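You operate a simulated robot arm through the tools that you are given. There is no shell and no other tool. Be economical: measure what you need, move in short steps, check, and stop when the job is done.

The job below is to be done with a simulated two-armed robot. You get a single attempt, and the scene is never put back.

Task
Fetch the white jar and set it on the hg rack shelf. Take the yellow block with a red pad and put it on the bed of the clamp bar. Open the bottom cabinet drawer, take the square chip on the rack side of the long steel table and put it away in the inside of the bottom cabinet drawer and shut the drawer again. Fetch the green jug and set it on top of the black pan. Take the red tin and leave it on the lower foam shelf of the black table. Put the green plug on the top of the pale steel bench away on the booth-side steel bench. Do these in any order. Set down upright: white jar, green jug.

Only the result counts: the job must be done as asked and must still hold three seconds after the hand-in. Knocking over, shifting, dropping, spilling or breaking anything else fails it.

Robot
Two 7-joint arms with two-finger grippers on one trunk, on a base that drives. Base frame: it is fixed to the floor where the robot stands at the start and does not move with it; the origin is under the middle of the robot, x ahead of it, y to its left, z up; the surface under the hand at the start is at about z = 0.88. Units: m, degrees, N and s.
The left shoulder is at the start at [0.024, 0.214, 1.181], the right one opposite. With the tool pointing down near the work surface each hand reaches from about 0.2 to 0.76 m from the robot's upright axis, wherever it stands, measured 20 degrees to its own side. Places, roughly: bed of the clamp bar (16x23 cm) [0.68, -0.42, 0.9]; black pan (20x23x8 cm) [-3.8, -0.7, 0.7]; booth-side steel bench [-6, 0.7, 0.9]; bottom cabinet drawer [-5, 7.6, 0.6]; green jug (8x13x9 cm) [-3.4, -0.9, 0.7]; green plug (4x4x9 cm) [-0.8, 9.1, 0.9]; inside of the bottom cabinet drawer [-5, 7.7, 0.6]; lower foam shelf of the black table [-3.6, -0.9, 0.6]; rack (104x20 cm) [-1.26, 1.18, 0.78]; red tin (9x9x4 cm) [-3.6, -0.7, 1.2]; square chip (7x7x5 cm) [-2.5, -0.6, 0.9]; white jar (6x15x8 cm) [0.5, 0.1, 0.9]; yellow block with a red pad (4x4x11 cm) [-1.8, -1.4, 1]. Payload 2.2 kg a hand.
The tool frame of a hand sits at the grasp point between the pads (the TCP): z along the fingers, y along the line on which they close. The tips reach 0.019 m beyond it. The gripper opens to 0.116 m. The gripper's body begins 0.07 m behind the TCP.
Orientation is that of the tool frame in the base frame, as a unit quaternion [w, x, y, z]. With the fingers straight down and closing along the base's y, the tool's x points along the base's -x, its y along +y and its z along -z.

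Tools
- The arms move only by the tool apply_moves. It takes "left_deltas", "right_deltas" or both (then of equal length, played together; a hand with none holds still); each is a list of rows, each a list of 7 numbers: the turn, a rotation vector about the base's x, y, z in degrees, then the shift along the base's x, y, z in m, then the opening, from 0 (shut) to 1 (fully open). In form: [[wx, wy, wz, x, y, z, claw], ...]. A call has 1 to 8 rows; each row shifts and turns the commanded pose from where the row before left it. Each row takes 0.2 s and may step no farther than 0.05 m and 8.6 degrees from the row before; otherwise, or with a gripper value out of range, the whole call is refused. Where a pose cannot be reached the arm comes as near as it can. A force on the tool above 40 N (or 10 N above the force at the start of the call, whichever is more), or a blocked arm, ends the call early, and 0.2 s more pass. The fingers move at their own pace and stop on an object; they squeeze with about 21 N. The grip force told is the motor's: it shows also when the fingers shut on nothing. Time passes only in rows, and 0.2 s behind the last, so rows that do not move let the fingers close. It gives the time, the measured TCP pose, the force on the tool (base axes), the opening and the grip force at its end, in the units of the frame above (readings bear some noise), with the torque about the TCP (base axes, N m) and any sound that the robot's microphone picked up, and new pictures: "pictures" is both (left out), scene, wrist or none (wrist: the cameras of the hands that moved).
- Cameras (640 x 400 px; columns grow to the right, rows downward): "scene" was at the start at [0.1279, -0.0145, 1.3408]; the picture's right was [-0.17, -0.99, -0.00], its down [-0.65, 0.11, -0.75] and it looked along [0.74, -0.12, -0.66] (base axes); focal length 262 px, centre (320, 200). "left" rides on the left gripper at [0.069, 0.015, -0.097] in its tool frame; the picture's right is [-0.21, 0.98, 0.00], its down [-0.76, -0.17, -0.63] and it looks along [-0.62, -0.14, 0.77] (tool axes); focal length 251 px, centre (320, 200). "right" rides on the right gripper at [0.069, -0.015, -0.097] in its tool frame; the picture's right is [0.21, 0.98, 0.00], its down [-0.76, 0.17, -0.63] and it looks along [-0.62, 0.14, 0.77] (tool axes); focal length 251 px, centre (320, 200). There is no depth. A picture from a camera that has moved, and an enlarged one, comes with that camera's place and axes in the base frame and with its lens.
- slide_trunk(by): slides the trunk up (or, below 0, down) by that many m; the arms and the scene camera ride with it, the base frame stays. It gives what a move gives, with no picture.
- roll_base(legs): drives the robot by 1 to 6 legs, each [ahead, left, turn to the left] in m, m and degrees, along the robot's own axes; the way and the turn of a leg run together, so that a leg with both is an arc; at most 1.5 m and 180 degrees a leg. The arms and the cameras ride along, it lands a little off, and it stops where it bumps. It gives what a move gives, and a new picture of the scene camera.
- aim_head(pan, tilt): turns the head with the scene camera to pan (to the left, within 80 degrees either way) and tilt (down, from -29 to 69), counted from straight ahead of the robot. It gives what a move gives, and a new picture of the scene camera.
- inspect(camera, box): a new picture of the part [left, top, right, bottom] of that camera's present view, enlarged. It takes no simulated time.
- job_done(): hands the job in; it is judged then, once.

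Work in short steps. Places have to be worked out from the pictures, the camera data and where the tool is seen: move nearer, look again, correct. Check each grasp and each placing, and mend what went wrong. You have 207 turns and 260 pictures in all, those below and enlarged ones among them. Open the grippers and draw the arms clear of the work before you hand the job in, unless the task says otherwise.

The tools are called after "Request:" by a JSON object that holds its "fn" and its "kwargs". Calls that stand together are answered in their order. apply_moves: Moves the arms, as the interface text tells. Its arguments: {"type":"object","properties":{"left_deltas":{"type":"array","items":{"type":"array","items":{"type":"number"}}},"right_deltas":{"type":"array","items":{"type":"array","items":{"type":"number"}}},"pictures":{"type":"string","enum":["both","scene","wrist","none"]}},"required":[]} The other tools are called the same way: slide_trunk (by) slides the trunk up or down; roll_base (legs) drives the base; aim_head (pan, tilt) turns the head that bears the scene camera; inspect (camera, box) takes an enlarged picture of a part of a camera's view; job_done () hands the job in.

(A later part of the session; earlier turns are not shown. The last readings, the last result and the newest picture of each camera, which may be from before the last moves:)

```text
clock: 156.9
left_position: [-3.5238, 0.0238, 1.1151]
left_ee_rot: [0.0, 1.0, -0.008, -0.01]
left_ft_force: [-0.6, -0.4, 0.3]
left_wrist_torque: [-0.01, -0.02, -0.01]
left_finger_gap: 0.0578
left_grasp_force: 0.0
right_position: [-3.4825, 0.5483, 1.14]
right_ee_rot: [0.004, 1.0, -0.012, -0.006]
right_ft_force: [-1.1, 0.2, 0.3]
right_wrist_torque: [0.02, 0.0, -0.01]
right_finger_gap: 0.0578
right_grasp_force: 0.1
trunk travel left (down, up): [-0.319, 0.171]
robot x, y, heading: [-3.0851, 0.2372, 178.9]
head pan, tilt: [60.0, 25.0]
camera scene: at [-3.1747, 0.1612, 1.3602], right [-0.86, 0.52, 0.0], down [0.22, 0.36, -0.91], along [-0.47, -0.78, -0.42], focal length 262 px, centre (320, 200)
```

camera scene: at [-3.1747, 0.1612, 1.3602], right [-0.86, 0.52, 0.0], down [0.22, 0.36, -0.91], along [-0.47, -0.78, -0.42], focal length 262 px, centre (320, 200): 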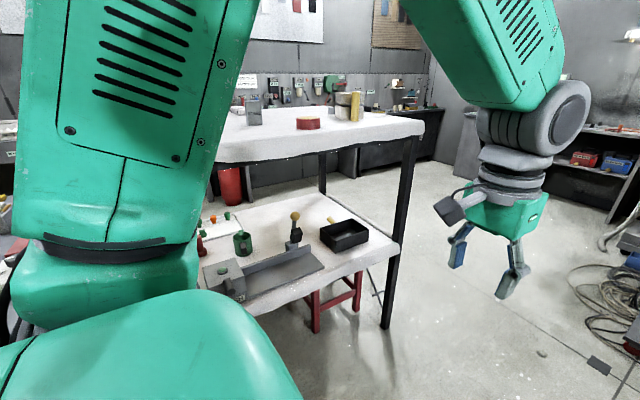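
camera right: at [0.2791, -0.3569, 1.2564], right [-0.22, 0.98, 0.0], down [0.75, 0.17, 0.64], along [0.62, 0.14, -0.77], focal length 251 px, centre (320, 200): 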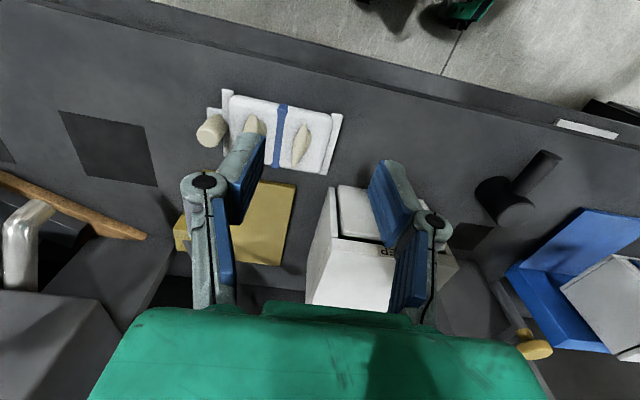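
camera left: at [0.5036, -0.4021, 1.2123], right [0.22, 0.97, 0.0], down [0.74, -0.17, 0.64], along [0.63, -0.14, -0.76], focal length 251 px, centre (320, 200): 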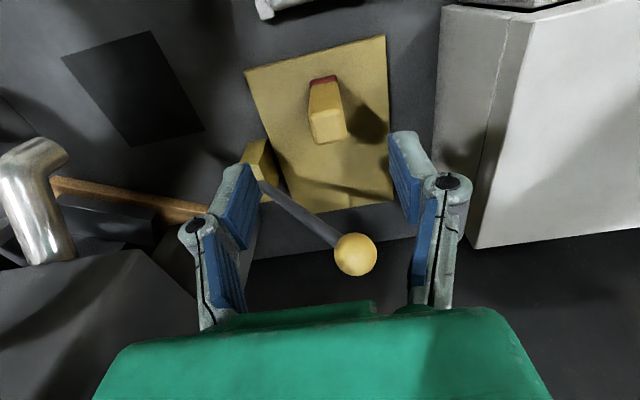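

The table has a white top (z≈1.15) and a lower shelf with pan and jug. I turn to face it squarely.

Request:
{"fn": "roll_base", "kwargs": {"legs": [[0, 0, 91], [0, -0.45, 0]]}}

Request:
{"fn": "aim_head", "kwargs": {"pan": 0, "tilt": 30}}

```text
clock: 163.6
left_position: [-3.2973, -0.2008, 1.1142]
left_ee_rot: [0.005, 0.69, 0.724, -0.008]
left_ft_force: [0.5, 0.3, 0.0]
left_wrist_torque: [-0.04, 0.01, 0.02]
left_finger_gap: 0.0582
left_grasp_force: 0.0
right_position: [-3.8243, -0.1934, 1.1413]
right_ee_rot: [0.006, 0.694, 0.72, -0.002]
right_ft_force: [0.2, 0.6, 0.5]
right_wrist_torque: [0.02, 0.0, -0.03]
right_finger_gap: 0.0581
right_grasp_force: 0.1
trunk travel left (down, up): [-0.319, 0.171]
robot x, y, heading: [-3.5412, 0.2238, -87.6]
head pan, tilt: [60.0, 25.0]
camera scene: at [-3.4559, 0.1382, 1.3602], right [-0.46, -0.89, 0.0], down [-0.38, 0.2, -0.91], along [0.8, -0.42, -0.42], focal length 262 px, centre (320, 200)
```

scene: 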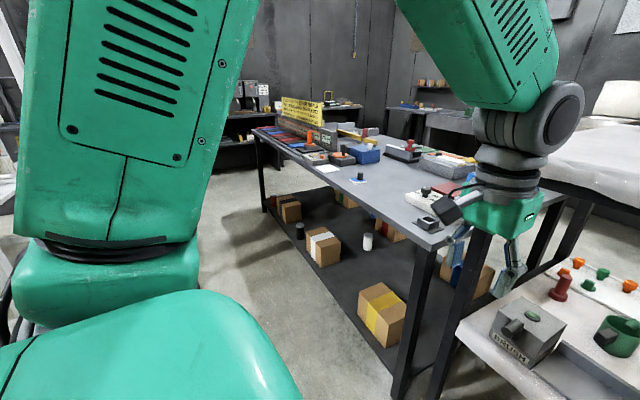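

```text
clock: 164.9
left_position: [-3.2981, -0.199, 1.1147]
left_ee_rot: [0.006, 0.69, 0.724, -0.007]
left_ft_force: [0.2, -0.2, 0.5]
left_wrist_torque: [-0.03, -0.02, -0.02]
left_finger_gap: 0.0579
left_grasp_force: 0.0
right_position: [-3.8254, -0.1896, 1.142]
right_ee_rot: [0.007, 0.693, 0.721, -0.002]
right_ft_force: [-0.2, 0.7, -0.5]
right_wrist_torque: [0.02, -0.05, -0.01]
right_finger_gap: 0.0581
right_grasp_force: 0.2
trunk travel left (down, up): [-0.319, 0.171]
robot x, y, heading: [-3.5387, 0.2223, -87.3]
head pan, tilt: [0.0, 30.0]
camera scene: at [-3.5335, 0.0903, 1.3521], right [-1.0, -0.04, 0.0], down [-0.02, 0.5, -0.86], along [0.04, -0.86, -0.5], focal length 262 px, centre (320, 200)
```

scene: 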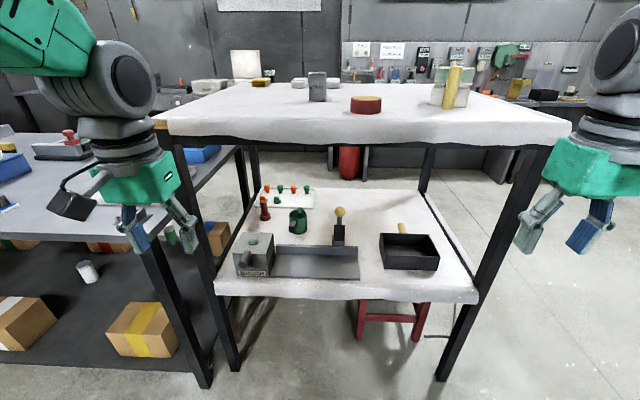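

A clear view of both levels. I zoom into the lower shelf and the top.

Request:
{"fn": "inspect", "kwargs": {"camera": "scene", "box": [210, 170, 490, 310]}}

Request:
{"fn": "inspect", "kwargs": {"camera": "scene", "box": [280, 60, 500, 150]}}

```text
2.29 times, centred on (350, 240) of scene
camera zoom: at [-3.5335, 0.0903, 1.3521], right [-1.0, -0.04, 0.0], down [-0.02, 0.5, -0.86], along [0.04, -0.86, -0.5], focal length 599 px, centre (251, 109)
```

zoom: 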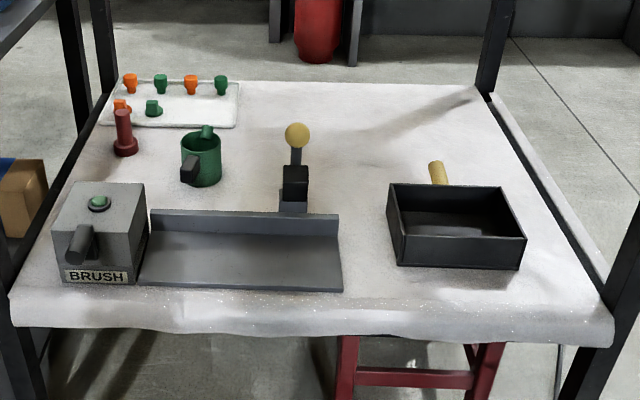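

```text
2.91 times, centred on (390, 105) of scene
camera zoom: at [-3.5335, 0.0903, 1.3521], right [-1.0, -0.04, 0.0], down [-0.02, 0.5, -0.86], along [0.04, -0.86, -0.5], focal length 763 px, centre (116, 476)
```

zoom: 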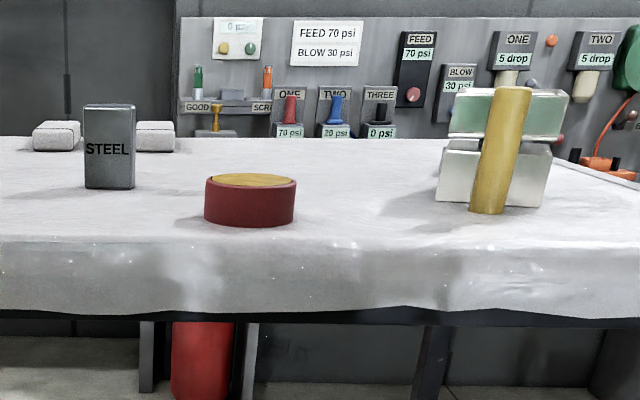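

Jug: body ~8 cm at [-3.39,-0.90], handle toward me; pan at [-3.85,-0.72]; lower shelf z≈0.62 under the top at ≈1.15. I'll lower the trunk so the forearm goes in horizontally. First I move the right hand out to the side, and square up the heading.

Request:
{"fn": "apply_moves", "kwargs": {"right_deltas": [[0, 0, 0, -0.035, 0.02, 0, 0.5], [0, 0, 0, -0.035, 0.02, 0, 0.5], [0, 0, 0, -0.03, 0.03, 0, 0.5], [0, 0, 0, -0.03, 0.03, 0, 0.5], [0, 0, 0, -0.03, 0.03, 0, 0.5], [0, 0, 0, -0.025, 0.03, 0, 0.5]], "pictures": "none"}}

Request:
{"fn": "roll_base", "kwargs": {"legs": [[0, 0, -2.7]]}}

Request:
{"fn": "slide_trunk", "kwargs": {"by": -0.3}}

Request:
{"fn": "aim_head", "kwargs": {"pan": 10, "tilt": 20}}

```text
clock: 166.3
left_position: [-3.2985, -0.1979, 1.115]
left_ee_rot: [0.006, 0.69, 0.724, -0.009]
left_ft_force: [-0.7, -0.4, 0.5]
left_wrist_torque: [-0.01, -0.02, 0.01]
left_finger_gap: 0.058
left_grasp_force: 0.0
right_position: [-4.0084, -0.0273, 1.1428]
right_ee_rot: [0.009, 0.693, 0.721, -0.003]
right_ft_force: [-0.7, 0.5, -0.3]
right_wrist_torque: [0.02, 0.0, 0.0]
right_finger_gap: 0.0578
right_grasp_force: 0.1
trunk travel left (down, up): [-0.319, 0.171]
robot x, y, heading: [-3.5395, 0.2233, -87.3]
head pan, tilt: [0.0, 30.0]
```

```text
clock: 167.1
left_position: [-3.3205, -0.2098, 1.115]
left_ee_rot: [0.006, 0.707, 0.707, -0.007]
left_ft_force: [0.2, -0.6, -0.3]
left_wrist_torque: [-0.01, 0.01, -0.03]
left_finger_gap: 0.0581
left_grasp_force: 0.1
right_position: [-4.023, -0.0057, 1.1434]
right_ee_rot: [0.007, 0.71, 0.704, -0.002]
right_ft_force: [-0.7, 0.7, 0.2]
right_wrist_torque: [0.0, -0.03, -0.02]
right_finger_gap: 0.0584
right_grasp_force: 0.0
trunk travel left (down, up): [-0.319, 0.171]
robot x, y, heading: [-3.5416, 0.2186, -90.5]
head pan, tilt: [0.0, 30.0]
camera scene: at [-3.5439, 0.0905, 1.3521], right [-1.0, 0.01, 0.0], down [0.0, 0.5, -0.86], along [0.0, -0.86, -0.5], focal length 262 px, centre (320, 200)
```

scene: 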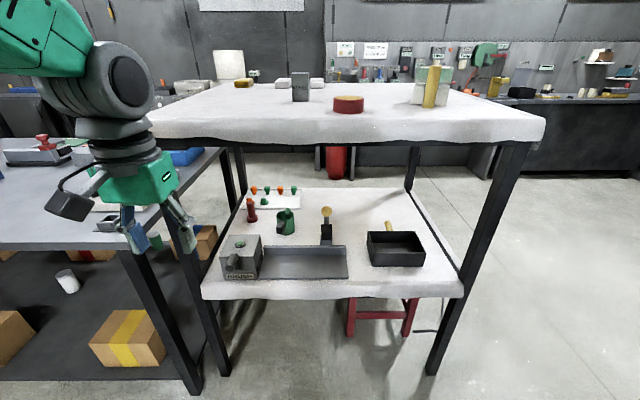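

```text
clock: 170.1
left_position: [-3.3186, -0.2078, 0.817]
left_ee_rot: [0.006, 0.708, 0.706, -0.009]
left_ft_force: [-0.1, -0.1, 0.0]
left_wrist_torque: [0.01, 0.01, 0.0]
left_finger_gap: 0.0578
left_grasp_force: 0.2
right_position: [-4.0198, -0.0052, 0.8434]
right_ee_rot: [0.008, 0.71, 0.704, -0.004]
right_ft_force: [0.2, -0.7, -0.4]
right_wrist_torque: [-0.01, 0.03, -0.01]
right_finger_gap: 0.058
right_grasp_force: 0.0
trunk travel left (down, up): [-0.019, 0.471]
robot x, y, heading: [-3.5416, 0.2205, -90.2]
head pan, tilt: [0.0, 30.0]
```

```text
clock: 170.8
left_position: [-3.3191, -0.208, 0.8144]
left_ee_rot: [0.005, 0.708, 0.706, -0.009]
left_ft_force: [0.4, 0.4, -0.2]
left_wrist_torque: [0.02, 0.01, -0.03]
left_finger_gap: 0.058
left_grasp_force: 0.0
right_position: [-4.0212, -0.0042, 0.8439]
right_ee_rot: [0.008, 0.711, 0.704, -0.002]
right_ft_force: [0.2, 0.2, 0.6]
right_wrist_torque: [0.0, -0.01, -0.06]
right_finger_gap: 0.058
right_grasp_force: 0.0
trunk travel left (down, up): [-0.019, 0.471]
robot x, y, heading: [-3.5413, 0.2226, -90.4]
head pan, tilt: [10.0, 20.0]
camera scene: at [-3.5258, 0.0903, 1.0682], right [-0.99, -0.17, 0.0], down [-0.06, 0.34, -0.94], along [0.16, -0.93, -0.34], focal length 262 px, centre (320, 200)
```

scene: 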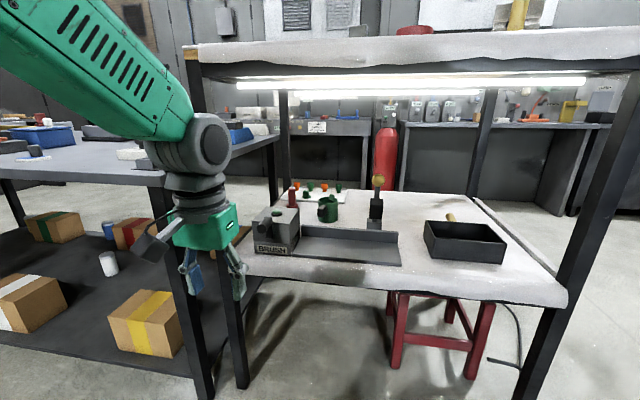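

I shift right a bit to keep the elbow off the left post, tilt the left tool 25° forward and open it, then advance.

Request:
{"fn": "apply_moves", "kwargs": {"left_deltas": [[-8.5, 0, 0, 0, 0, 0, 0.95], [-8.5, 0, 0, 0, 0, 0, 0.95], [-8.5, 0, 0, 0, 0, 0, 0.95]], "pictures": "none"}}

Request:
{"fn": "roll_base", "kwargs": {"legs": [[0, -0.11, 0], [0.3, 0, 0]]}}

```text
clock: 171.6
left_position: [-3.3156, -0.2074, 0.8151]
left_ee_rot: [0.161, 0.689, 0.687, -0.167]
left_ft_force: [0.2, 0.3, 0.1]
left_wrist_torque: [-0.01, 0.07, -0.01]
left_finger_gap: 0.1104
left_grasp_force: 0.1
right_position: [-4.0178, -0.0045, 0.8449]
right_ee_rot: [0.006, 0.71, 0.704, -0.005]
right_ft_force: [0.4, 0.1, 0.3]
right_wrist_torque: [-0.01, 0.0, 0.01]
right_finger_gap: 0.058
right_grasp_force: 0.1
trunk travel left (down, up): [-0.019, 0.471]
robot x, y, heading: [-3.5406, 0.2175, -90.3]
head pan, tilt: [10.0, 20.0]
```

```text
clock: 174.5
left_position: [-3.4309, -0.5072, 0.8147]
left_ee_rot: [0.164, 0.686, 0.69, -0.162]
left_ft_force: [-0.6, -0.3, 0.2]
left_wrist_torque: [-0.02, 0.0, -0.03]
left_finger_gap: 0.11
left_grasp_force: 0.1
right_position: [-4.1365, -0.3094, 0.8422]
right_ee_rot: [0.008, 0.706, 0.708, -0.002]
right_ft_force: [0.0, -0.4, -0.3]
right_wrist_torque: [0.02, -0.03, -0.02]
right_finger_gap: 0.0579
right_grasp_force: 0.2
trunk travel left (down, up): [-0.019, 0.471]
robot x, y, heading: [-3.6557, -0.0765, -89.8]
head pan, tilt: [10.0, 20.0]
camera scene: at [-3.6297, -0.2102, 1.0679], right [-0.98, -0.18, 0.01], down [-0.07, 0.34, -0.94], along [0.17, -0.92, -0.35], focal length 262 px, centre (320, 200)
```

scene: 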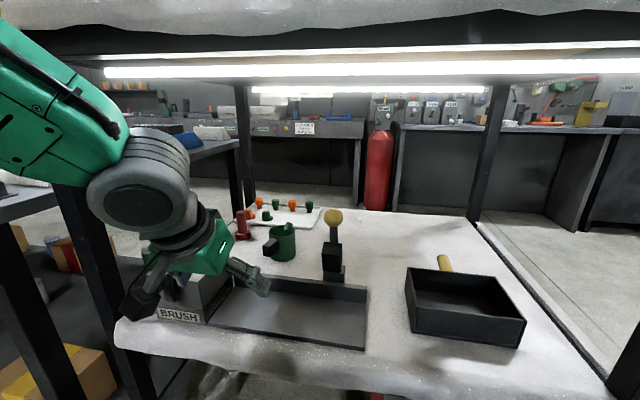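

The gap is entered with good clearance. I extend the hand toward the jug at z≈0.815 and look with the wrist camera.

Request:
{"fn": "apply_moves", "kwargs": {"left_deltas": [[0, 0, 0, 0.006, -0.045, 0, 0.95], [0, 0, 0, 0.006, -0.045, 0, 0.95], [0, 0, 0, 0.006, -0.045, 0, 0.95], [0, 0, 0, 0.006, -0.045, 0, 0.95], [0, 0, 0, 0.006, -0.045, 0, 0.95], [0, 0, 0, 0.006, -0.045, 0, 0.95], [0, 0, 0, 0.006, -0.045, 0, 0.95]]}}

```text
clock: 176.1
left_position: [-3.4099, -0.8204, 0.818]
left_ee_rot: [0.17, 0.689, 0.687, -0.156]
left_ft_force: [-1.3, 0.4, 0.2]
left_wrist_torque: [0.02, -0.12, 0.04]
left_finger_gap: 0.1099
left_grasp_force: 0.0
right_position: [-4.1552, -0.3098, 0.832]
right_ee_rot: [0.015, 0.708, 0.706, 0.005]
right_ft_force: [0.7, 0.2, -0.3]
right_wrist_torque: [-0.01, -0.07, 0.01]
right_finger_gap: 0.0583
right_grasp_force: 0.1
trunk travel left (down, up): [-0.019, 0.471]
robot x, y, heading: [-3.6616, -0.078, -89.8]
head pan, tilt: [10.0, 20.0]
camera scene: at [-3.6441, -0.2124, 1.0678], right [-0.98, -0.18, 0.0], down [-0.06, 0.34, -0.94], along [0.17, -0.92, -0.35], focal length 262 px, centre (320, 200)
camera left: at [-3.3974, -0.7158, 0.8744], right [0.97, -0.19, 0.12], down [-0.18, -0.39, 0.9], along [-0.13, -0.9, -0.42], focal length 251 px, centre (320, 200)
```

scene: 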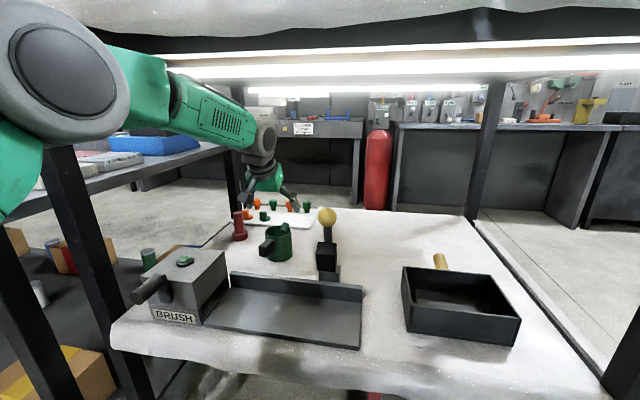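
left: 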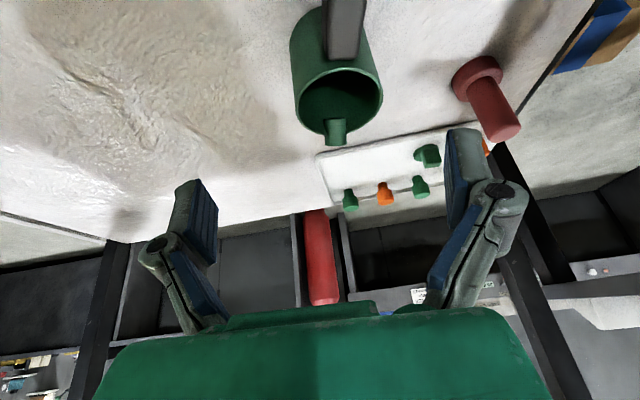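

The right hand shifted slightly and the left x fell short, suggesting the elbow touched the top's edge at this height. I lower the hand, which drops the elbow, and re-read.

Request:
{"fn": "apply_moves", "kwargs": {"left_deltas": [[0, 0, 0, 0, 0.01, -0.02, 0.95], [0, 0, 0, 0, 0, -0.02, 0.95], [0, 0, 0, 0, 0, 0, 0.95]]}}

```text
clock: 176.9
left_position: [-3.4091, -0.8107, 0.7829]
left_ee_rot: [0.171, 0.689, 0.687, -0.157]
left_ft_force: [-0.8, -0.1, 0.5]
left_wrist_torque: [0.01, -0.09, 0.05]
left_finger_gap: 0.1101
left_grasp_force: 0.0
right_position: [-4.1567, -0.3073, 0.8336]
right_ee_rot: [0.015, 0.707, 0.707, 0.005]
right_ft_force: [-1.6, -0.3, -0.7]
right_wrist_torque: [-0.02, -0.05, 0.04]
right_finger_gap: 0.058
right_grasp_force: 0.1
trunk travel left (down, up): [-0.019, 0.471]
robot x, y, heading: [-3.6604, -0.0796, -89.8]
head pan, tilt: [10.0, 20.0]
camera scene: at [-3.6487, -0.2105, 1.0682], right [-0.98, -0.18, -0.01], down [-0.05, 0.34, -0.94], along [0.17, -0.92, -0.34], focal length 262 px, centre (320, 200)
camera left: at [-3.3957, -0.7055, 0.8377], right [0.97, -0.19, 0.12], down [-0.18, -0.39, 0.9], along [-0.12, -0.9, -0.41], focal length 251 px, centre (320, 200)
```

scene: 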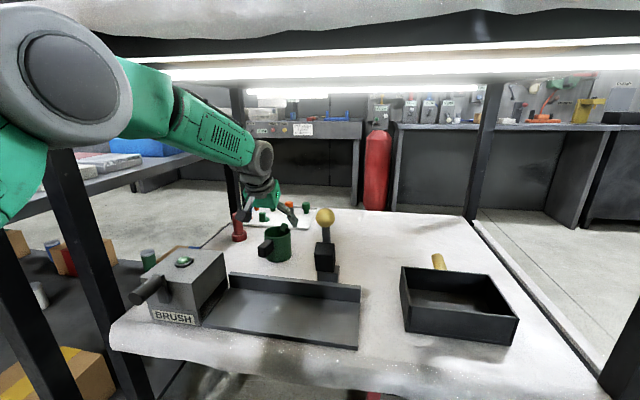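
left: 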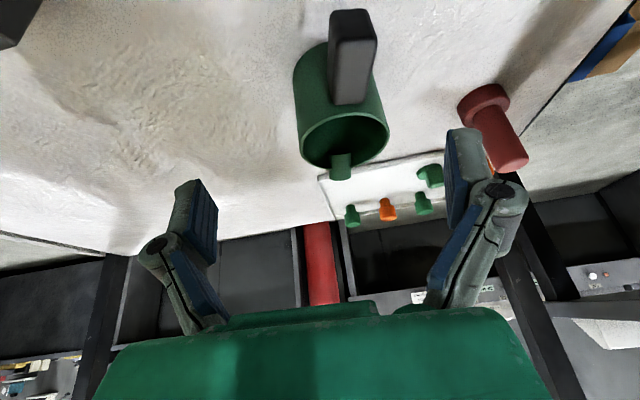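

The torso is leaning, meaning the left upper arm presses the left post. I withdraw; I'll use the right arm for the jug instead, with its elbow away from any post.

Request:
{"fn": "apply_moves", "kwargs": {"left_deltas": [[0, 0, 0, -0.006, 0.04, 0.01, 0.95], [0, 0, 0, -0.006, 0.045, 0.01, 0.95], [0, 0, 0, -0.006, 0.045, 0.01, 0.95], [0, 0, 0, -0.006, 0.045, 0.01, 0.95], [0, 0, 0, -0.006, 0.045, 0, 0.95], [0, 0, 0, -0.006, 0.045, 0, 0.5], [0, 0, 0, -0.006, 0.04, 0, 0.5]], "pictures": "scene"}}

Request:
{"fn": "roll_base", "kwargs": {"legs": [[-0.35, 0, 0]]}}

```text
clock: 178.5
left_position: [-3.4452, -0.5017, 0.8202]
left_ee_rot: [0.166, 0.686, 0.69, -0.159]
left_ft_force: [-0.7, -1.0, 1.6]
left_wrist_torque: [0.07, 0.01, -0.04]
left_finger_gap: 0.0579
left_grasp_force: 0.1
right_position: [-4.1494, -0.3076, 0.8359]
right_ee_rot: [0.014, 0.707, 0.707, 0.002]
right_ft_force: [-0.6, -0.4, 0.9]
right_wrist_torque: [-0.03, -0.06, 0.02]
right_finger_gap: 0.0582
right_grasp_force: 0.0
trunk travel left (down, up): [-0.019, 0.471]
robot x, y, heading: [-3.6606, -0.0781, -89.9]
head pan, tilt: [10.0, 20.0]
camera scene: at [-3.6472, -0.2087, 1.0684], right [-0.98, -0.18, -0.01], down [-0.05, 0.34, -0.94], along [0.17, -0.92, -0.34], focal length 262 px, centre (320, 200)
```

scene: 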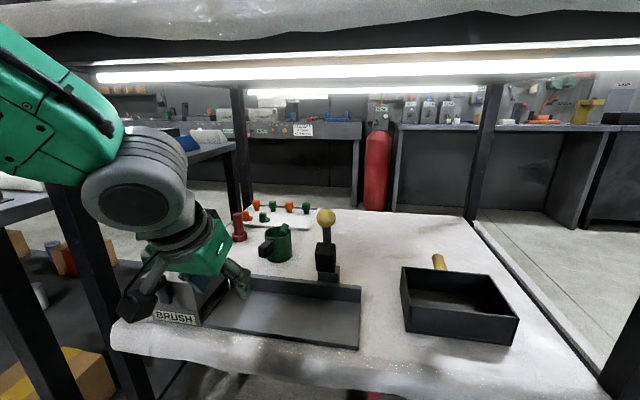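

```text
clock: 180.8
left_position: [-3.4401, -0.1506, 0.8202]
left_ee_rot: [0.169, 0.685, 0.69, -0.161]
left_ft_force: [0.6, -0.3, 0.2]
left_wrist_torque: [0.02, -0.01, 0.0]
left_finger_gap: 0.058
left_grasp_force: 0.1
right_position: [-4.1463, 0.0426, 0.8387]
right_ee_rot: [0.013, 0.706, 0.709, 0.001]
right_ft_force: [-0.9, 0.6, 0.5]
right_wrist_torque: [-0.05, -0.01, -0.01]
right_finger_gap: 0.0581
right_grasp_force: 0.1
trunk travel left (down, up): [-0.019, 0.471]
robot x, y, heading: [-3.6578, 0.2709, -89.6]
head pan, tilt: [10.0, 20.0]
camera scene: at [-3.6428, 0.1433, 1.0684], right [-0.98, -0.18, 0.0], down [-0.06, 0.34, -0.94], along [0.17, -0.92, -0.34], focal length 262 px, centre (320, 200)
```

scene: 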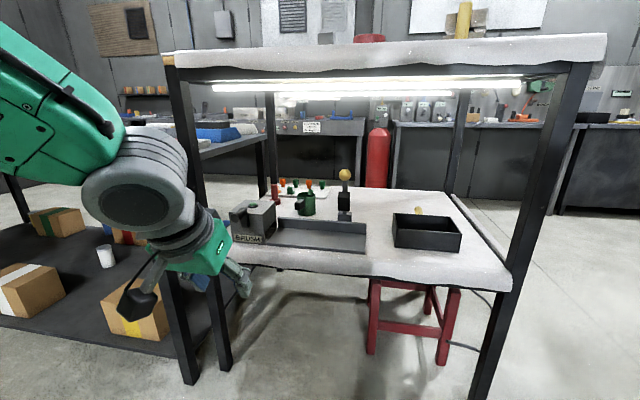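

Now I swap roles: left hand to the side and untilted, right hand forward and tilted 25°.

Request:
{"fn": "apply_moves", "kwargs": {"left_deltas": [[8.5, 0, 0, 0.035, 0.02, 0.01, 0.5], [8.5, 0, 0, 0.035, 0.02, 0.01, 0.5], [8.5, 0, 0, 0.035, 0.025, 0, 0.5], [0, 0, 0, 0.035, 0.025, 0, 0.5], [0, 0, 0, 0.035, 0.025, 0, 0.5], [0, 0, 0, 0.035, 0.025, 0, 0.5], [0, 0, 0, 0.035, 0.025, 0, 0.5]], "right_deltas": [[0, 0, 0, 0.035, -0.03, -0.005, 0.95], [0, 0, 0, 0.035, -0.03, -0.005, 0.95], [0, 0, 0, 0.037, -0.03, -0.01, 0.95], [0, 0, 0, 0.037, -0.03, -0.01, 0.95], [-8.5, 0, 0, 0.037, -0.025, -0.01, 0.95], [-8.5, 0, 0, 0.037, -0.025, -0.01, 0.95], [-8.5, 0, 0, 0.037, -0.02, -0.01, 0.95]], "pictures": "none"}}

Request:
{"fn": "roll_base", "kwargs": {"legs": [[0, 0.38, 0]]}}

Request:
{"fn": "aim_head", "kwargs": {"pan": -10, "tilt": 20}}

```text
clock: 182.4
left_position: [-3.207, 0.0074, 0.8419]
left_ee_rot: [0.01, 0.707, 0.707, -0.005]
left_ft_force: [-0.3, -0.4, 0.1]
left_wrist_torque: [-0.01, 0.01, 0.0]
left_finger_gap: 0.0576
left_grasp_force: 0.0
left hand out of reach, approached as far as the arm can: row 7
right_position: [-3.8965, -0.1521, 0.7726]
right_ee_rot: [0.168, 0.685, 0.691, -0.157]
right_ft_force: [0.7, -1.2, -1.1]
right_wrist_torque: [-0.01, 0.03, 0.01]
right_finger_gap: 0.11
right_grasp_force: 0.1
right hand out of reach, approached as far as the arm can: row 7
trunk travel left (down, up): [-0.019, 0.471]
robot x, y, heading: [-3.662, 0.2759, -89.4]
head pan, tilt: [10.0, 20.0]
```

```text
clock: 184.8
left_position: [-2.8298, 0.0124, 0.8436]
left_ee_rot: [0.013, 0.707, 0.707, -0.005]
left_ft_force: [-0.1, 0.4, 0.9]
left_wrist_torque: [0.01, -0.01, 0.01]
left_finger_gap: 0.0581
left_grasp_force: 0.0
right_position: [-3.519, -0.1501, 0.7725]
right_ee_rot: [0.17, 0.686, 0.69, -0.153]
right_ft_force: [-0.3, 0.6, -0.4]
right_wrist_torque: [-0.04, -0.01, 0.01]
right_finger_gap: 0.1101
right_grasp_force: 0.1
trunk travel left (down, up): [-0.019, 0.471]
robot x, y, heading: [-3.2835, 0.2779, -89.5]
head pan, tilt: [10.0, 20.0]
camera scene: at [-3.2653, 0.1464, 1.0683], right [-0.98, -0.18, 0.0], down [-0.06, 0.34, -0.94], along [0.17, -0.92, -0.34], focal length 262 px, centre (320, 200)
```

scene: 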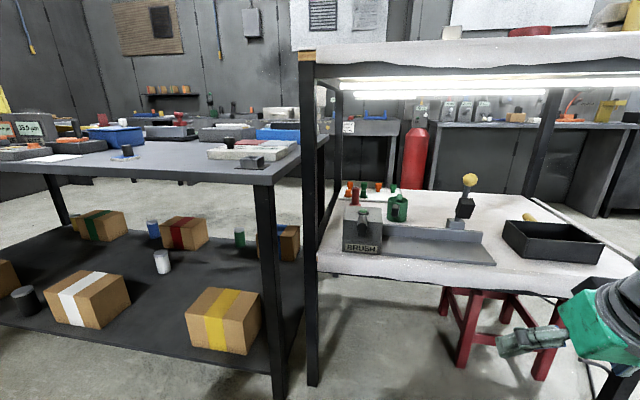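

```text
clock: 185.6
left_position: [-2.8304, 0.0126, 0.8426]
left_ee_rot: [0.013, 0.707, 0.707, -0.006]
left_ft_force: [0.4, -0.7, 0.1]
left_wrist_torque: [0.0, 0.02, -0.01]
left_finger_gap: 0.0579
left_grasp_force: 0.1
right_position: [-3.5182, -0.1484, 0.7726]
right_ee_rot: [0.17, 0.685, 0.691, -0.154]
right_ft_force: [0.2, -0.3, 0.5]
right_wrist_torque: [0.01, -0.01, -0.02]
right_finger_gap: 0.1102
right_grasp_force: 0.0
trunk travel left (down, up): [-0.019, 0.471]
robot x, y, heading: [-3.2828, 0.2758, -89.7]
head pan, tilt: [-10.0, 20.0]
camera scene: at [-3.2953, 0.146, 1.0683], right [-0.99, 0.16, 0.0], down [0.05, 0.34, -0.94], along [-0.15, -0.93, -0.34], focal length 262 px, centre (320, 200)
```

scene: 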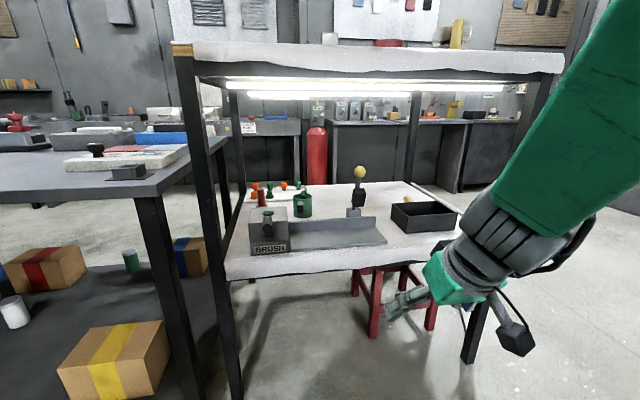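

Right hand height suits the gap. I raise the left hand above the long table's height, tilt the right tool a bit more (to ~40°), shift it toward the jug's x, then advance 0.37 m.

Request:
{"fn": "apply_moves", "kwargs": {"left_deltas": [[0, 0, 0, 0, 0, 0.042, 0.5], [0, 0, 0, 0, 0, 0.042, 0.5], [0, 0, 0, 0, 0, 0.042, 0.5], [0, 0, 0, 0, 0, 0.042, 0.5], [0, 0, 0, 0, 0, 0.042, 0.5], [0, 0, 0, 0, 0, 0.04, 0.5]], "right_deltas": [[-7.5, 0, 0, 0.02, 0, 0.002, 0.95], [-7.5, 0, 0, 0.02, 0, 0.002, 0.95], [0, 0, 0, 0.02, 0, 0, 0.95], [0, 0, 0, 0.02, 0, 0, 0.95], [0, 0, 0, 0.02, 0, 0, 0.95], [0, 0, 0, 0.02, 0, 0, 0.95]], "pictures": "none"}}

Request:
{"fn": "roll_base", "kwargs": {"legs": [[0.37, 0, 0]]}}

```text
clock: 187.0
left_position: [-2.8856, -0.0437, 1.0619]
left_ee_rot: [0.014, 0.707, 0.707, -0.004]
left_ft_force: [-1.0, 0.2, 0.2]
left_wrist_torque: [0.03, -0.04, -0.03]
left_finger_gap: 0.0576
left_grasp_force: 0.1
left hand out of reach, approached as far as the arm can: row 1, 2, 3, 4, 5, 6
right_position: [-3.4137, -0.1402, 0.759]
right_ee_rot: [0.21, 0.666, 0.685, -0.208]
right_ft_force: [-1.4, 0.0, 0.1]
right_wrist_torque: [-0.02, -0.01, 0.04]
right_finger_gap: 0.1105
right_grasp_force: 0.0
right hand out of reach, approached as far as the arm can: row 1, 2
trunk travel left (down, up): [-0.019, 0.471]
robot x, y, heading: [-3.2844, 0.279, -89.4]
head pan, tilt: [-10.0, 20.0]
```

```text
clock: 189.4
left_position: [-2.8731, -0.4199, 1.0606]
left_ee_rot: [0.014, 0.704, 0.711, -0.004]
left_ft_force: [-0.5, -0.3, 0.2]
left_wrist_torque: [0.03, -0.02, 0.0]
left_finger_gap: 0.058
left_grasp_force: 0.0
right_position: [-3.4006, -0.5216, 0.7584]
right_ee_rot: [0.209, 0.664, 0.687, -0.21]
right_ft_force: [0.4, 0.6, -1.5]
right_wrist_torque: [-0.02, -0.01, -0.02]
right_finger_gap: 0.1101
right_grasp_force: 0.0
trunk travel left (down, up): [-0.019, 0.471]
robot x, y, heading: [-3.2798, -0.1035, -88.9]
head pan, tilt: [-10.0, 20.0]
camera scene: at [-3.2923, -0.2338, 1.0681], right [-0.99, 0.15, 0.0], down [0.06, 0.34, -0.94], along [-0.14, -0.93, -0.35], focal length 262 px, centre (320, 200)
```

scene: 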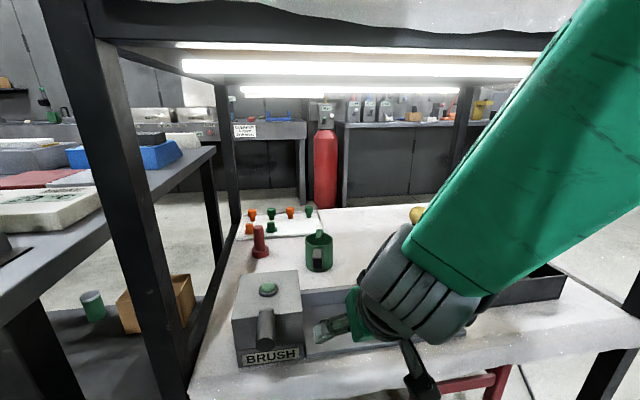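

Good entry; the elbow is well clear of the posts. I extend the right hand toward the jug, staying above its rim.

Request:
{"fn": "apply_moves", "kwargs": {"right_deltas": [[0, 0, 0, 0, -0.03, 0.012, 0.95], [0, 0, 0, 0.002, -0.045, 0.005, 0.95], [0, 0, 0, 0.002, -0.045, 0, 0.95], [0, 0, 0, 0.002, -0.045, 0, 0.95], [0, 0, 0, 0, -0.045, 0, 0.95], [0, 0, 0, 0, -0.045, 0, 0.95]]}}

```text
clock: 190.8
left_position: [-2.8718, -0.4214, 1.0589]
left_ee_rot: [0.013, 0.703, 0.711, -0.005]
left_ft_force: [0.3, -0.7, -0.5]
left_wrist_torque: [0.02, 0.0, 0.01]
left_finger_gap: 0.0581
left_grasp_force: 0.0
right_position: [-3.4086, -0.7858, 0.7887]
right_ee_rot: [0.222, 0.672, 0.676, -0.206]
right_ft_force: [0.0, -0.5, 0.1]
right_wrist_torque: [0.02, -0.02, 0.01]
right_finger_gap: 0.1097
right_grasp_force: 0.0
trunk travel left (down, up): [-0.019, 0.471]
robot x, y, heading: [-3.2789, -0.1005, -88.8]
head pan, tilt: [-10.0, 20.0]
camera scene: at [-3.2884, -0.2363, 1.0677], right [-0.99, 0.15, 0.0], down [0.05, 0.34, -0.94], along [-0.15, -0.93, -0.35], focal length 262 px, centre (320, 200)
camera right: at [-3.4275, -0.6737, 0.8268], right [0.98, 0.19, -0.1], down [0.15, -0.25, 0.96], along [0.15, -0.95, -0.27], focal length 251 px, centre (320, 200)
```

scene: 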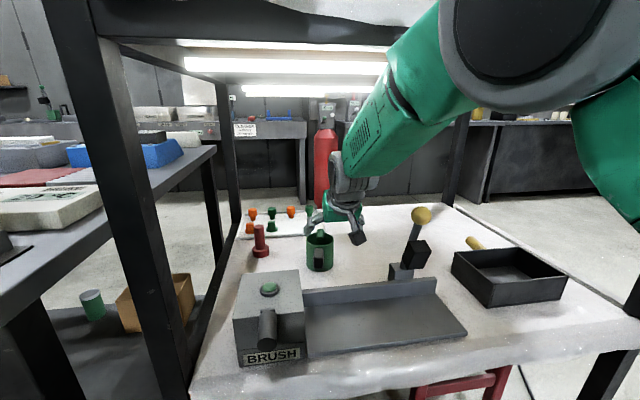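
right: 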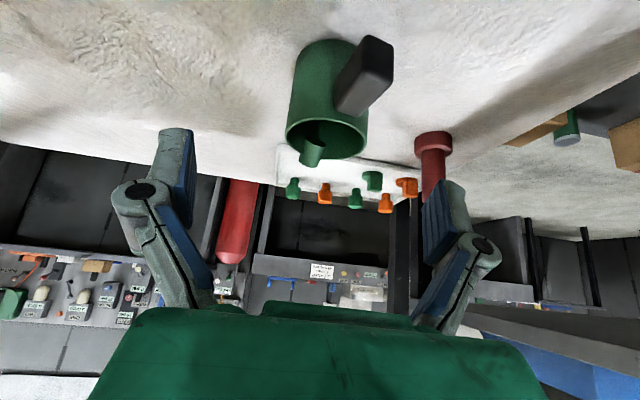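

Jug centre [-3.396,-0.875], rim z≈0.71, and I'm lined up along the tool axis. I advance along the axis and close.

Request:
{"fn": "apply_moves", "kwargs": {"right_deltas": [[0, 0, 0, 0.012, -0.012, -0.015, 0.95], [0, 0, 0, 0, -0.02, -0.027, 0.95], [0, 0, 0, 0, -0.02, -0.027, 0.95], [0, 0, 0, 0, -0.02, -0.027, 0.95], [0, 0, 0, 0, -0.019, -0.024, 0.95]]}}

```text
clock: 192.0
left_position: [-2.8699, -0.4192, 1.0581]
left_ee_rot: [0.012, 0.703, 0.711, -0.006]
left_ft_force: [0.3, -0.1, -0.5]
left_wrist_torque: [-0.01, -0.01, 0.0]
left_finger_gap: 0.0579
left_grasp_force: 0.1
right_position: [-3.3819, -0.8669, 0.6549]
right_ee_rot: [0.208, 0.662, 0.688, -0.211]
right_ft_force: [1.0, -0.9, -0.7]
right_wrist_torque: [-0.01, 0.01, 0.0]
right_finger_gap: 0.1101
right_grasp_force: 0.1
trunk travel left (down, up): [-0.019, 0.471]
robot x, y, heading: [-3.2792, -0.102, -89.0]
head pan, tilt: [-10.0, 20.0]
camera scene: at [-3.2867, -0.2355, 1.0679], right [-0.99, 0.15, 0.0], down [0.05, 0.34, -0.94], along [-0.15, -0.93, -0.35], focal length 262 px, centre (320, 200)
camera right: at [-3.4002, -0.7553, 0.6962], right [0.97, 0.21, -0.14], down [0.19, -0.26, 0.95], along [0.16, -0.94, -0.29], focal length 251 px, centre (320, 200)
```

scene: 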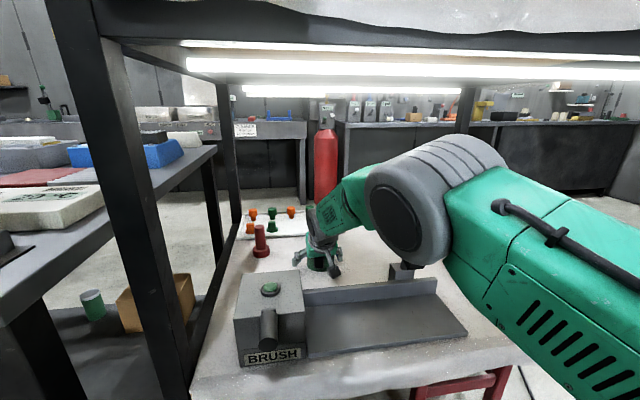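
right: 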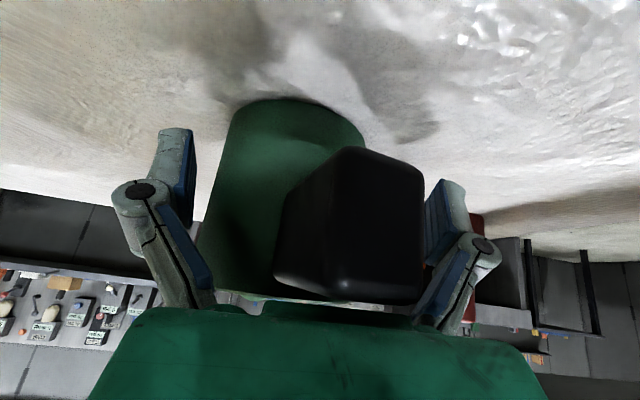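

The jug is between the fingers, slightly off-centre. I shift 12 mm in −x, nudge up and in, then close.

Request:
{"fn": "apply_moves", "kwargs": {"right_deltas": [[0, 0, 0, -0.013, -0.006, 0.008, 0.95], [0, 0, 0, 0, 0, 0, 0], [0, 0, 0, 0, 0, 0, 0], [0, 0, 0, 0, 0, 0, 0]], "pictures": "wrist"}}

```text
clock: 193.0
left_position: [-2.8669, -0.4191, 1.0586]
left_ee_rot: [0.012, 0.703, 0.711, -0.007]
left_ft_force: [0.0, -0.7, 0.5]
left_wrist_torque: [0.02, -0.01, -0.05]
left_finger_gap: 0.0581
left_grasp_force: 0.1
right_position: [-3.3927, -0.8736, 0.6629]
right_ee_rot: [0.208, 0.663, 0.688, -0.211]
right_ft_force: [0.2, 0.7, 0.1]
right_wrist_torque: [-0.03, 0.03, 0.01]
right_finger_gap: 0.074
right_grasp_force: 21.2
trunk travel left (down, up): [-0.019, 0.471]
robot x, y, heading: [-3.277, -0.1003, -88.8]
head pan, tilt: [-10.0, 20.0]
camera right: at [-3.4128, -0.7612, 0.7045], right [0.97, 0.21, -0.14], down [0.19, -0.26, 0.95], along [0.16, -0.94, -0.29], focal length 251 px, centre (320, 200)
```

right: 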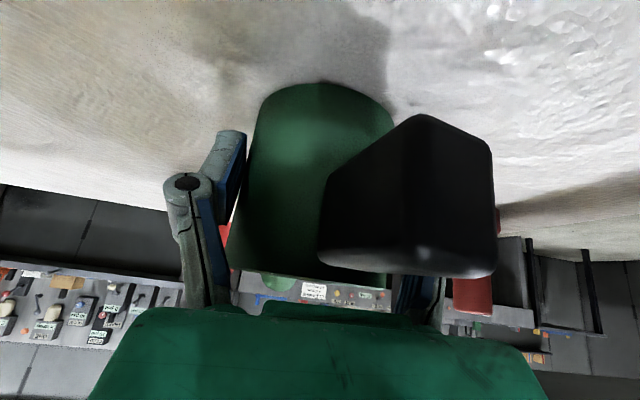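

Gripped (74 mm, 21 N). I lift about 12 cm and verify that the jug comes up upright.

Request:
{"fn": "apply_moves", "kwargs": {"right_deltas": [[0, 0, 0, 0, 0, 0.03, 0], [0, 0, 0, 0, 0, 0.03, 0], [0, 0, 0, 0, 0.01, 0.035, 0], [0, 0, 0, 0, 0.01, 0.03, 0]]}}

```text
clock: 194.0
left_position: [-2.8677, -0.4185, 1.0596]
left_ee_rot: [0.013, 0.703, 0.711, -0.007]
left_ft_force: [0.6, 0.6, 0.5]
left_wrist_torque: [0.0, -0.01, -0.01]
left_finger_gap: 0.0581
left_grasp_force: 0.1
right_position: [-3.3956, -0.8513, 0.7888]
right_ee_rot: [0.208, 0.662, 0.688, -0.211]
right_ft_force: [-0.6, -0.1, -0.8]
right_wrist_torque: [-0.05, -0.01, 0.0]
right_finger_gap: 0.0738
right_grasp_force: 21.2
trunk travel left (down, up): [-0.019, 0.471]
robot x, y, heading: [-3.2806, -0.0979, -88.6]
head pan, tilt: [-10.0, 20.0]
camera scene: at [-3.2863, -0.2342, 1.0682], right [-0.99, 0.15, 0.0], down [0.05, 0.34, -0.94], along [-0.15, -0.93, -0.34], focal length 262 px, centre (320, 200)
camera right: at [-3.4145, -0.7399, 0.8292], right [0.97, 0.21, -0.14], down [0.19, -0.26, 0.95], along [0.16, -0.94, -0.29], focal length 251 px, centre (320, 200)
```

scene: 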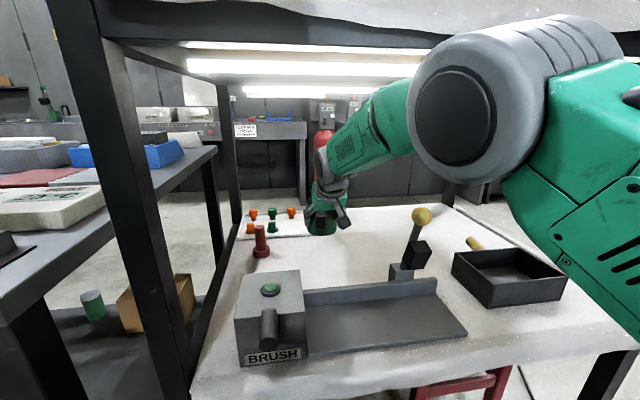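
right: 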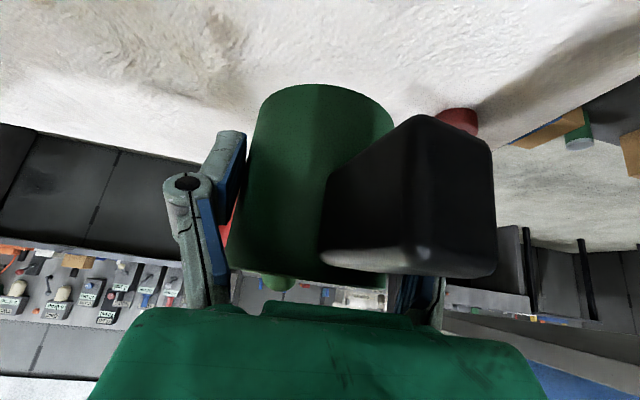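

The jug is held upright. I back straight out with the arm extended, then strafe so the jug lines up with the pan at x≈-3.85.

Request:
{"fn": "roll_base", "kwargs": {"legs": [[-0.5, 0, 0], [0, -0.45, -1.2]]}}

Request:
{"fn": "aim_head", "kwargs": {"pan": -5, "tilt": 25}}

```text
clock: 199.2
left_position: [-3.3094, 0.0725, 1.0558]
left_ee_rot: [0.009, 0.709, 0.705, -0.009]
left_ft_force: [1.0, -0.3, -0.9]
left_wrist_torque: [0.05, 0.07, 0.01]
left_finger_gap: 0.0579
left_grasp_force: 0.0
right_position: [-3.8467, -0.3524, 0.7897]
right_ee_rot: [0.204, 0.666, 0.684, -0.216]
right_ft_force: [1.8, -0.7, -1.6]
right_wrist_torque: [-0.02, 0.06, -0.07]
right_finger_gap: 0.0736
right_grasp_force: 21.2
trunk travel left (down, up): [-0.019, 0.471]
robot x, y, heading: [-3.7235, 0.396, -89.8]
head pan, tilt: [-10.0, 20.0]
camera scene: at [-3.7238, 0.2627, 1.0681], right [-0.99, 0.17, 0.01], down [0.05, 0.34, -0.94], along [-0.16, -0.92, -0.34], focal length 262 px, centre (320, 200)
```

scene: 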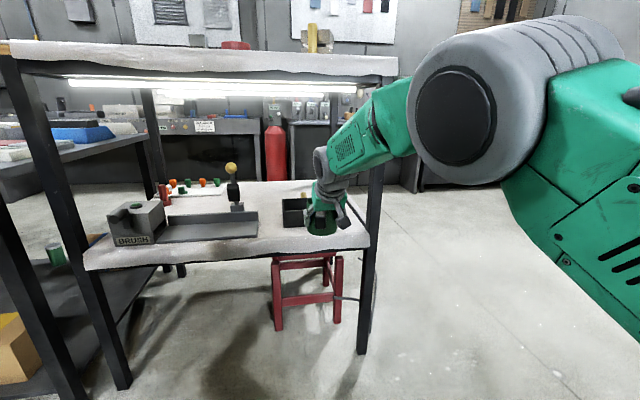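

```text
clock: 199.9
left_position: [-3.3127, 0.0748, 1.0579]
left_ee_rot: [0.012, 0.709, 0.705, -0.01]
left_ft_force: [1.0, -0.7, -0.3]
left_wrist_torque: [-0.01, 0.1, -0.02]
left_finger_gap: 0.0577
left_grasp_force: 0.1
right_position: [-3.8467, -0.3499, 0.7908]
right_ee_rot: [0.207, 0.666, 0.684, -0.215]
right_ft_force: [1.0, 0.5, -0.1]
right_wrist_torque: [0.0, 0.08, -0.06]
right_finger_gap: 0.0736
right_grasp_force: 21.3
trunk travel left (down, up): [-0.019, 0.471]
robot x, y, heading: [-3.7182, 0.3978, -89.6]
head pan, tilt: [-5.0, 25.0]
camera scene: at [-3.7187, 0.2629, 1.06], right [-1.0, 0.08, 0.01], down [0.03, 0.42, -0.91], along [-0.08, -0.9, -0.42], focal length 262 px, centre (320, 200)
```

scene: 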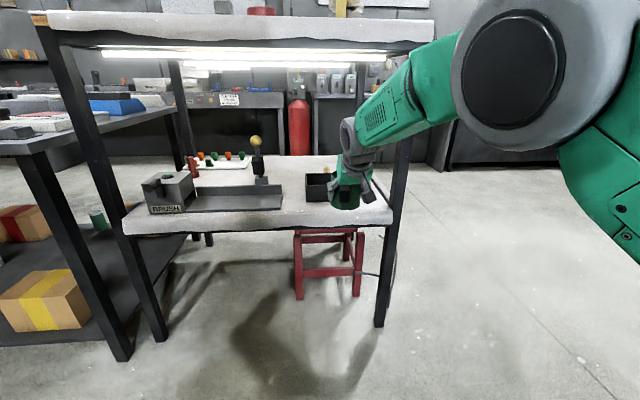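

The pan's tray measures about 20 cm (x) × 12 cm (y) with its yellow handle behind, so the jug's handle must lie along x to fit. I yaw the jug clockwise ~64° here in free space, checking it's reachable.

Request:
{"fn": "apply_moves", "kwargs": {"right_deltas": [[0, 0, -8, 0, 0, 0, 0], [0, 0, -8, 0, 0, 0, 0], [0, 0, -8, 0, 0, 0, 0], [0, 0, -8, 0, 0, 0, 0], [0, 0, -8, 0, 0, 0, 0], [0, 0, -8, 0, 0, 0, 0], [0, 0, -8, 0, 0, 0, 0], [0, 0, -8, 0, 0, 0, 0]]}}

```text
clock: 201.7
left_position: [-3.3215, 0.0748, 1.0612]
left_ee_rot: [0.013, 0.708, 0.706, -0.007]
left_ft_force: [0.1, 0.3, -0.7]
left_wrist_torque: [0.06, 0.0, 0.02]
left_finger_gap: 0.0579
left_grasp_force: 0.0
right_position: [-3.8623, -0.3283, 0.7864]
right_ee_rot: [0.063, 0.927, 0.225, -0.293]
right_ft_force: [0.8, -0.1, -1.2]
right_wrist_torque: [-0.01, 0.0, 0.01]
right_finger_gap: 0.0737
right_grasp_force: 20.7
right hand out of reach, approached as far as the arm can: row 7, 8
trunk travel left (down, up): [-0.019, 0.471]
robot x, y, heading: [-3.7229, 0.3922, -89.7]
head pan, tilt: [-5.0, 25.0]
camera scene: at [-3.725, 0.2627, 1.06], right [-1.0, 0.08, 0.0], down [0.03, 0.42, -0.9], along [-0.08, -0.9, -0.43], focal length 262 px, centre (320, 200)
camera right: at [-3.769, -0.2643, 0.8259], right [0.6, -0.79, -0.14], down [-0.15, -0.28, 0.95], along [-0.79, -0.55, -0.28], focal length 251 px, centre (320, 200)
```

scene: 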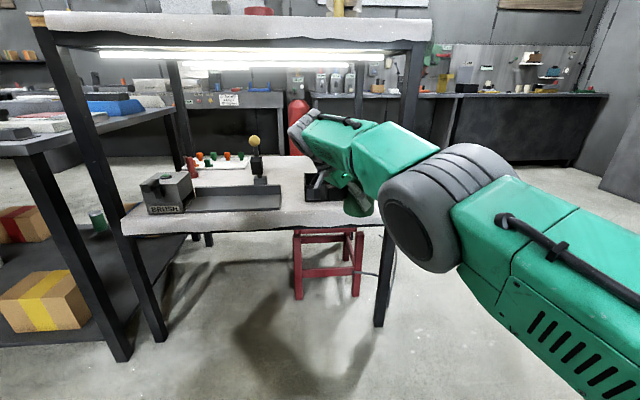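
right: 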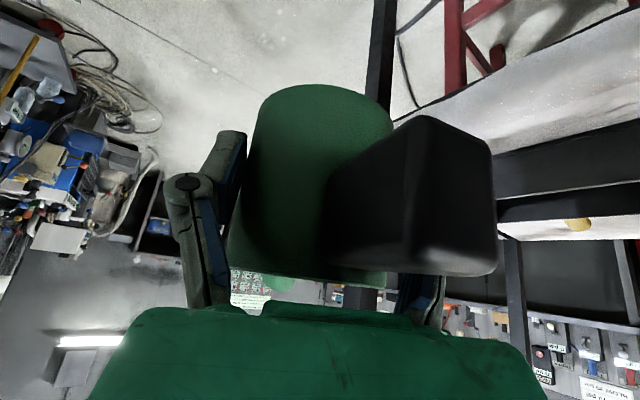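

The jug reached ~64° of yaw and is still upright. Since the fingers would be tight inside the pan at this grip height, I'll set the jug briefly on the free foam strip in front of the pan and regrip it higher. First I pull in slightly off the stretched pose, then advance.

Request:
{"fn": "apply_moves", "kwargs": {"right_deltas": [[0, 0, 0, 0.005, 0.015, -0.01, 0], [0, 0, 0, 0.005, 0.015, -0.01, 0], [0, 0, 0, 0.005, 0.015, -0.01, 0]], "pictures": "none"}}

Request:
{"fn": "roll_base", "kwargs": {"legs": [[0.24, 0.01, 0]]}}

```text
clock: 202.5
left_position: [-3.3214, 0.0763, 1.0615]
left_ee_rot: [0.014, 0.709, 0.705, -0.008]
left_ft_force: [-0.3, 1.0, 0.3]
left_wrist_torque: [0.02, -0.02, 0.01]
left_finger_gap: 0.0579
left_grasp_force: 0.0
right_position: [-3.8531, -0.284, 0.7544]
right_ee_rot: [0.061, 0.929, 0.221, -0.291]
right_ft_force: [0.1, 1.0, -0.6]
right_wrist_torque: [0.01, 0.03, 0.0]
right_finger_gap: 0.0736
right_grasp_force: 20.5
trunk travel left (down, up): [-0.019, 0.471]
robot x, y, heading: [-3.7229, 0.3953, -89.6]
head pan, tilt: [-5.0, 25.0]
```

```text
clock: 204.2
left_position: [-3.3107, -0.1613, 1.0613]
left_ee_rot: [0.013, 0.708, 0.706, -0.006]
left_ft_force: [-0.3, 0.9, 0.5]
left_wrist_torque: [0.02, -0.05, 0.0]
left_finger_gap: 0.0581
left_grasp_force: 0.1
right_position: [-3.8397, -0.5227, 0.7568]
right_ee_rot: [0.064, 0.929, 0.223, -0.29]
right_ft_force: [0.1, -0.7, -1.5]
right_wrist_torque: [0.01, 0.01, 0.02]
right_finger_gap: 0.0732
right_grasp_force: 20.7
trunk travel left (down, up): [-0.019, 0.471]
robot x, y, heading: [-3.7108, 0.1577, -89.6]
head pan, tilt: [-5.0, 25.0]
camera scene: at [-3.7151, 0.0253, 1.0598], right [-1.0, 0.08, 0.0], down [0.03, 0.43, -0.9], along [-0.08, -0.9, -0.43], focal length 262 px, centre (320, 200)
```

scene: 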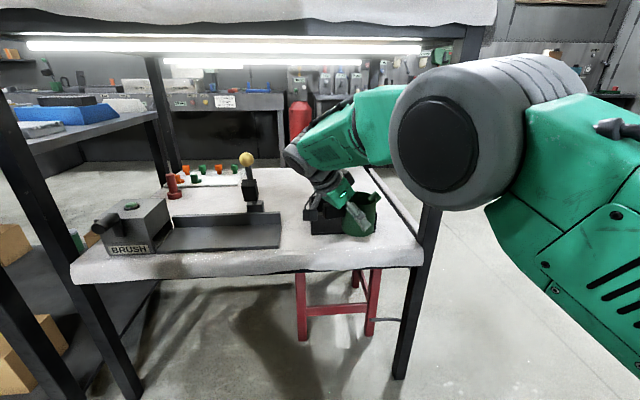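

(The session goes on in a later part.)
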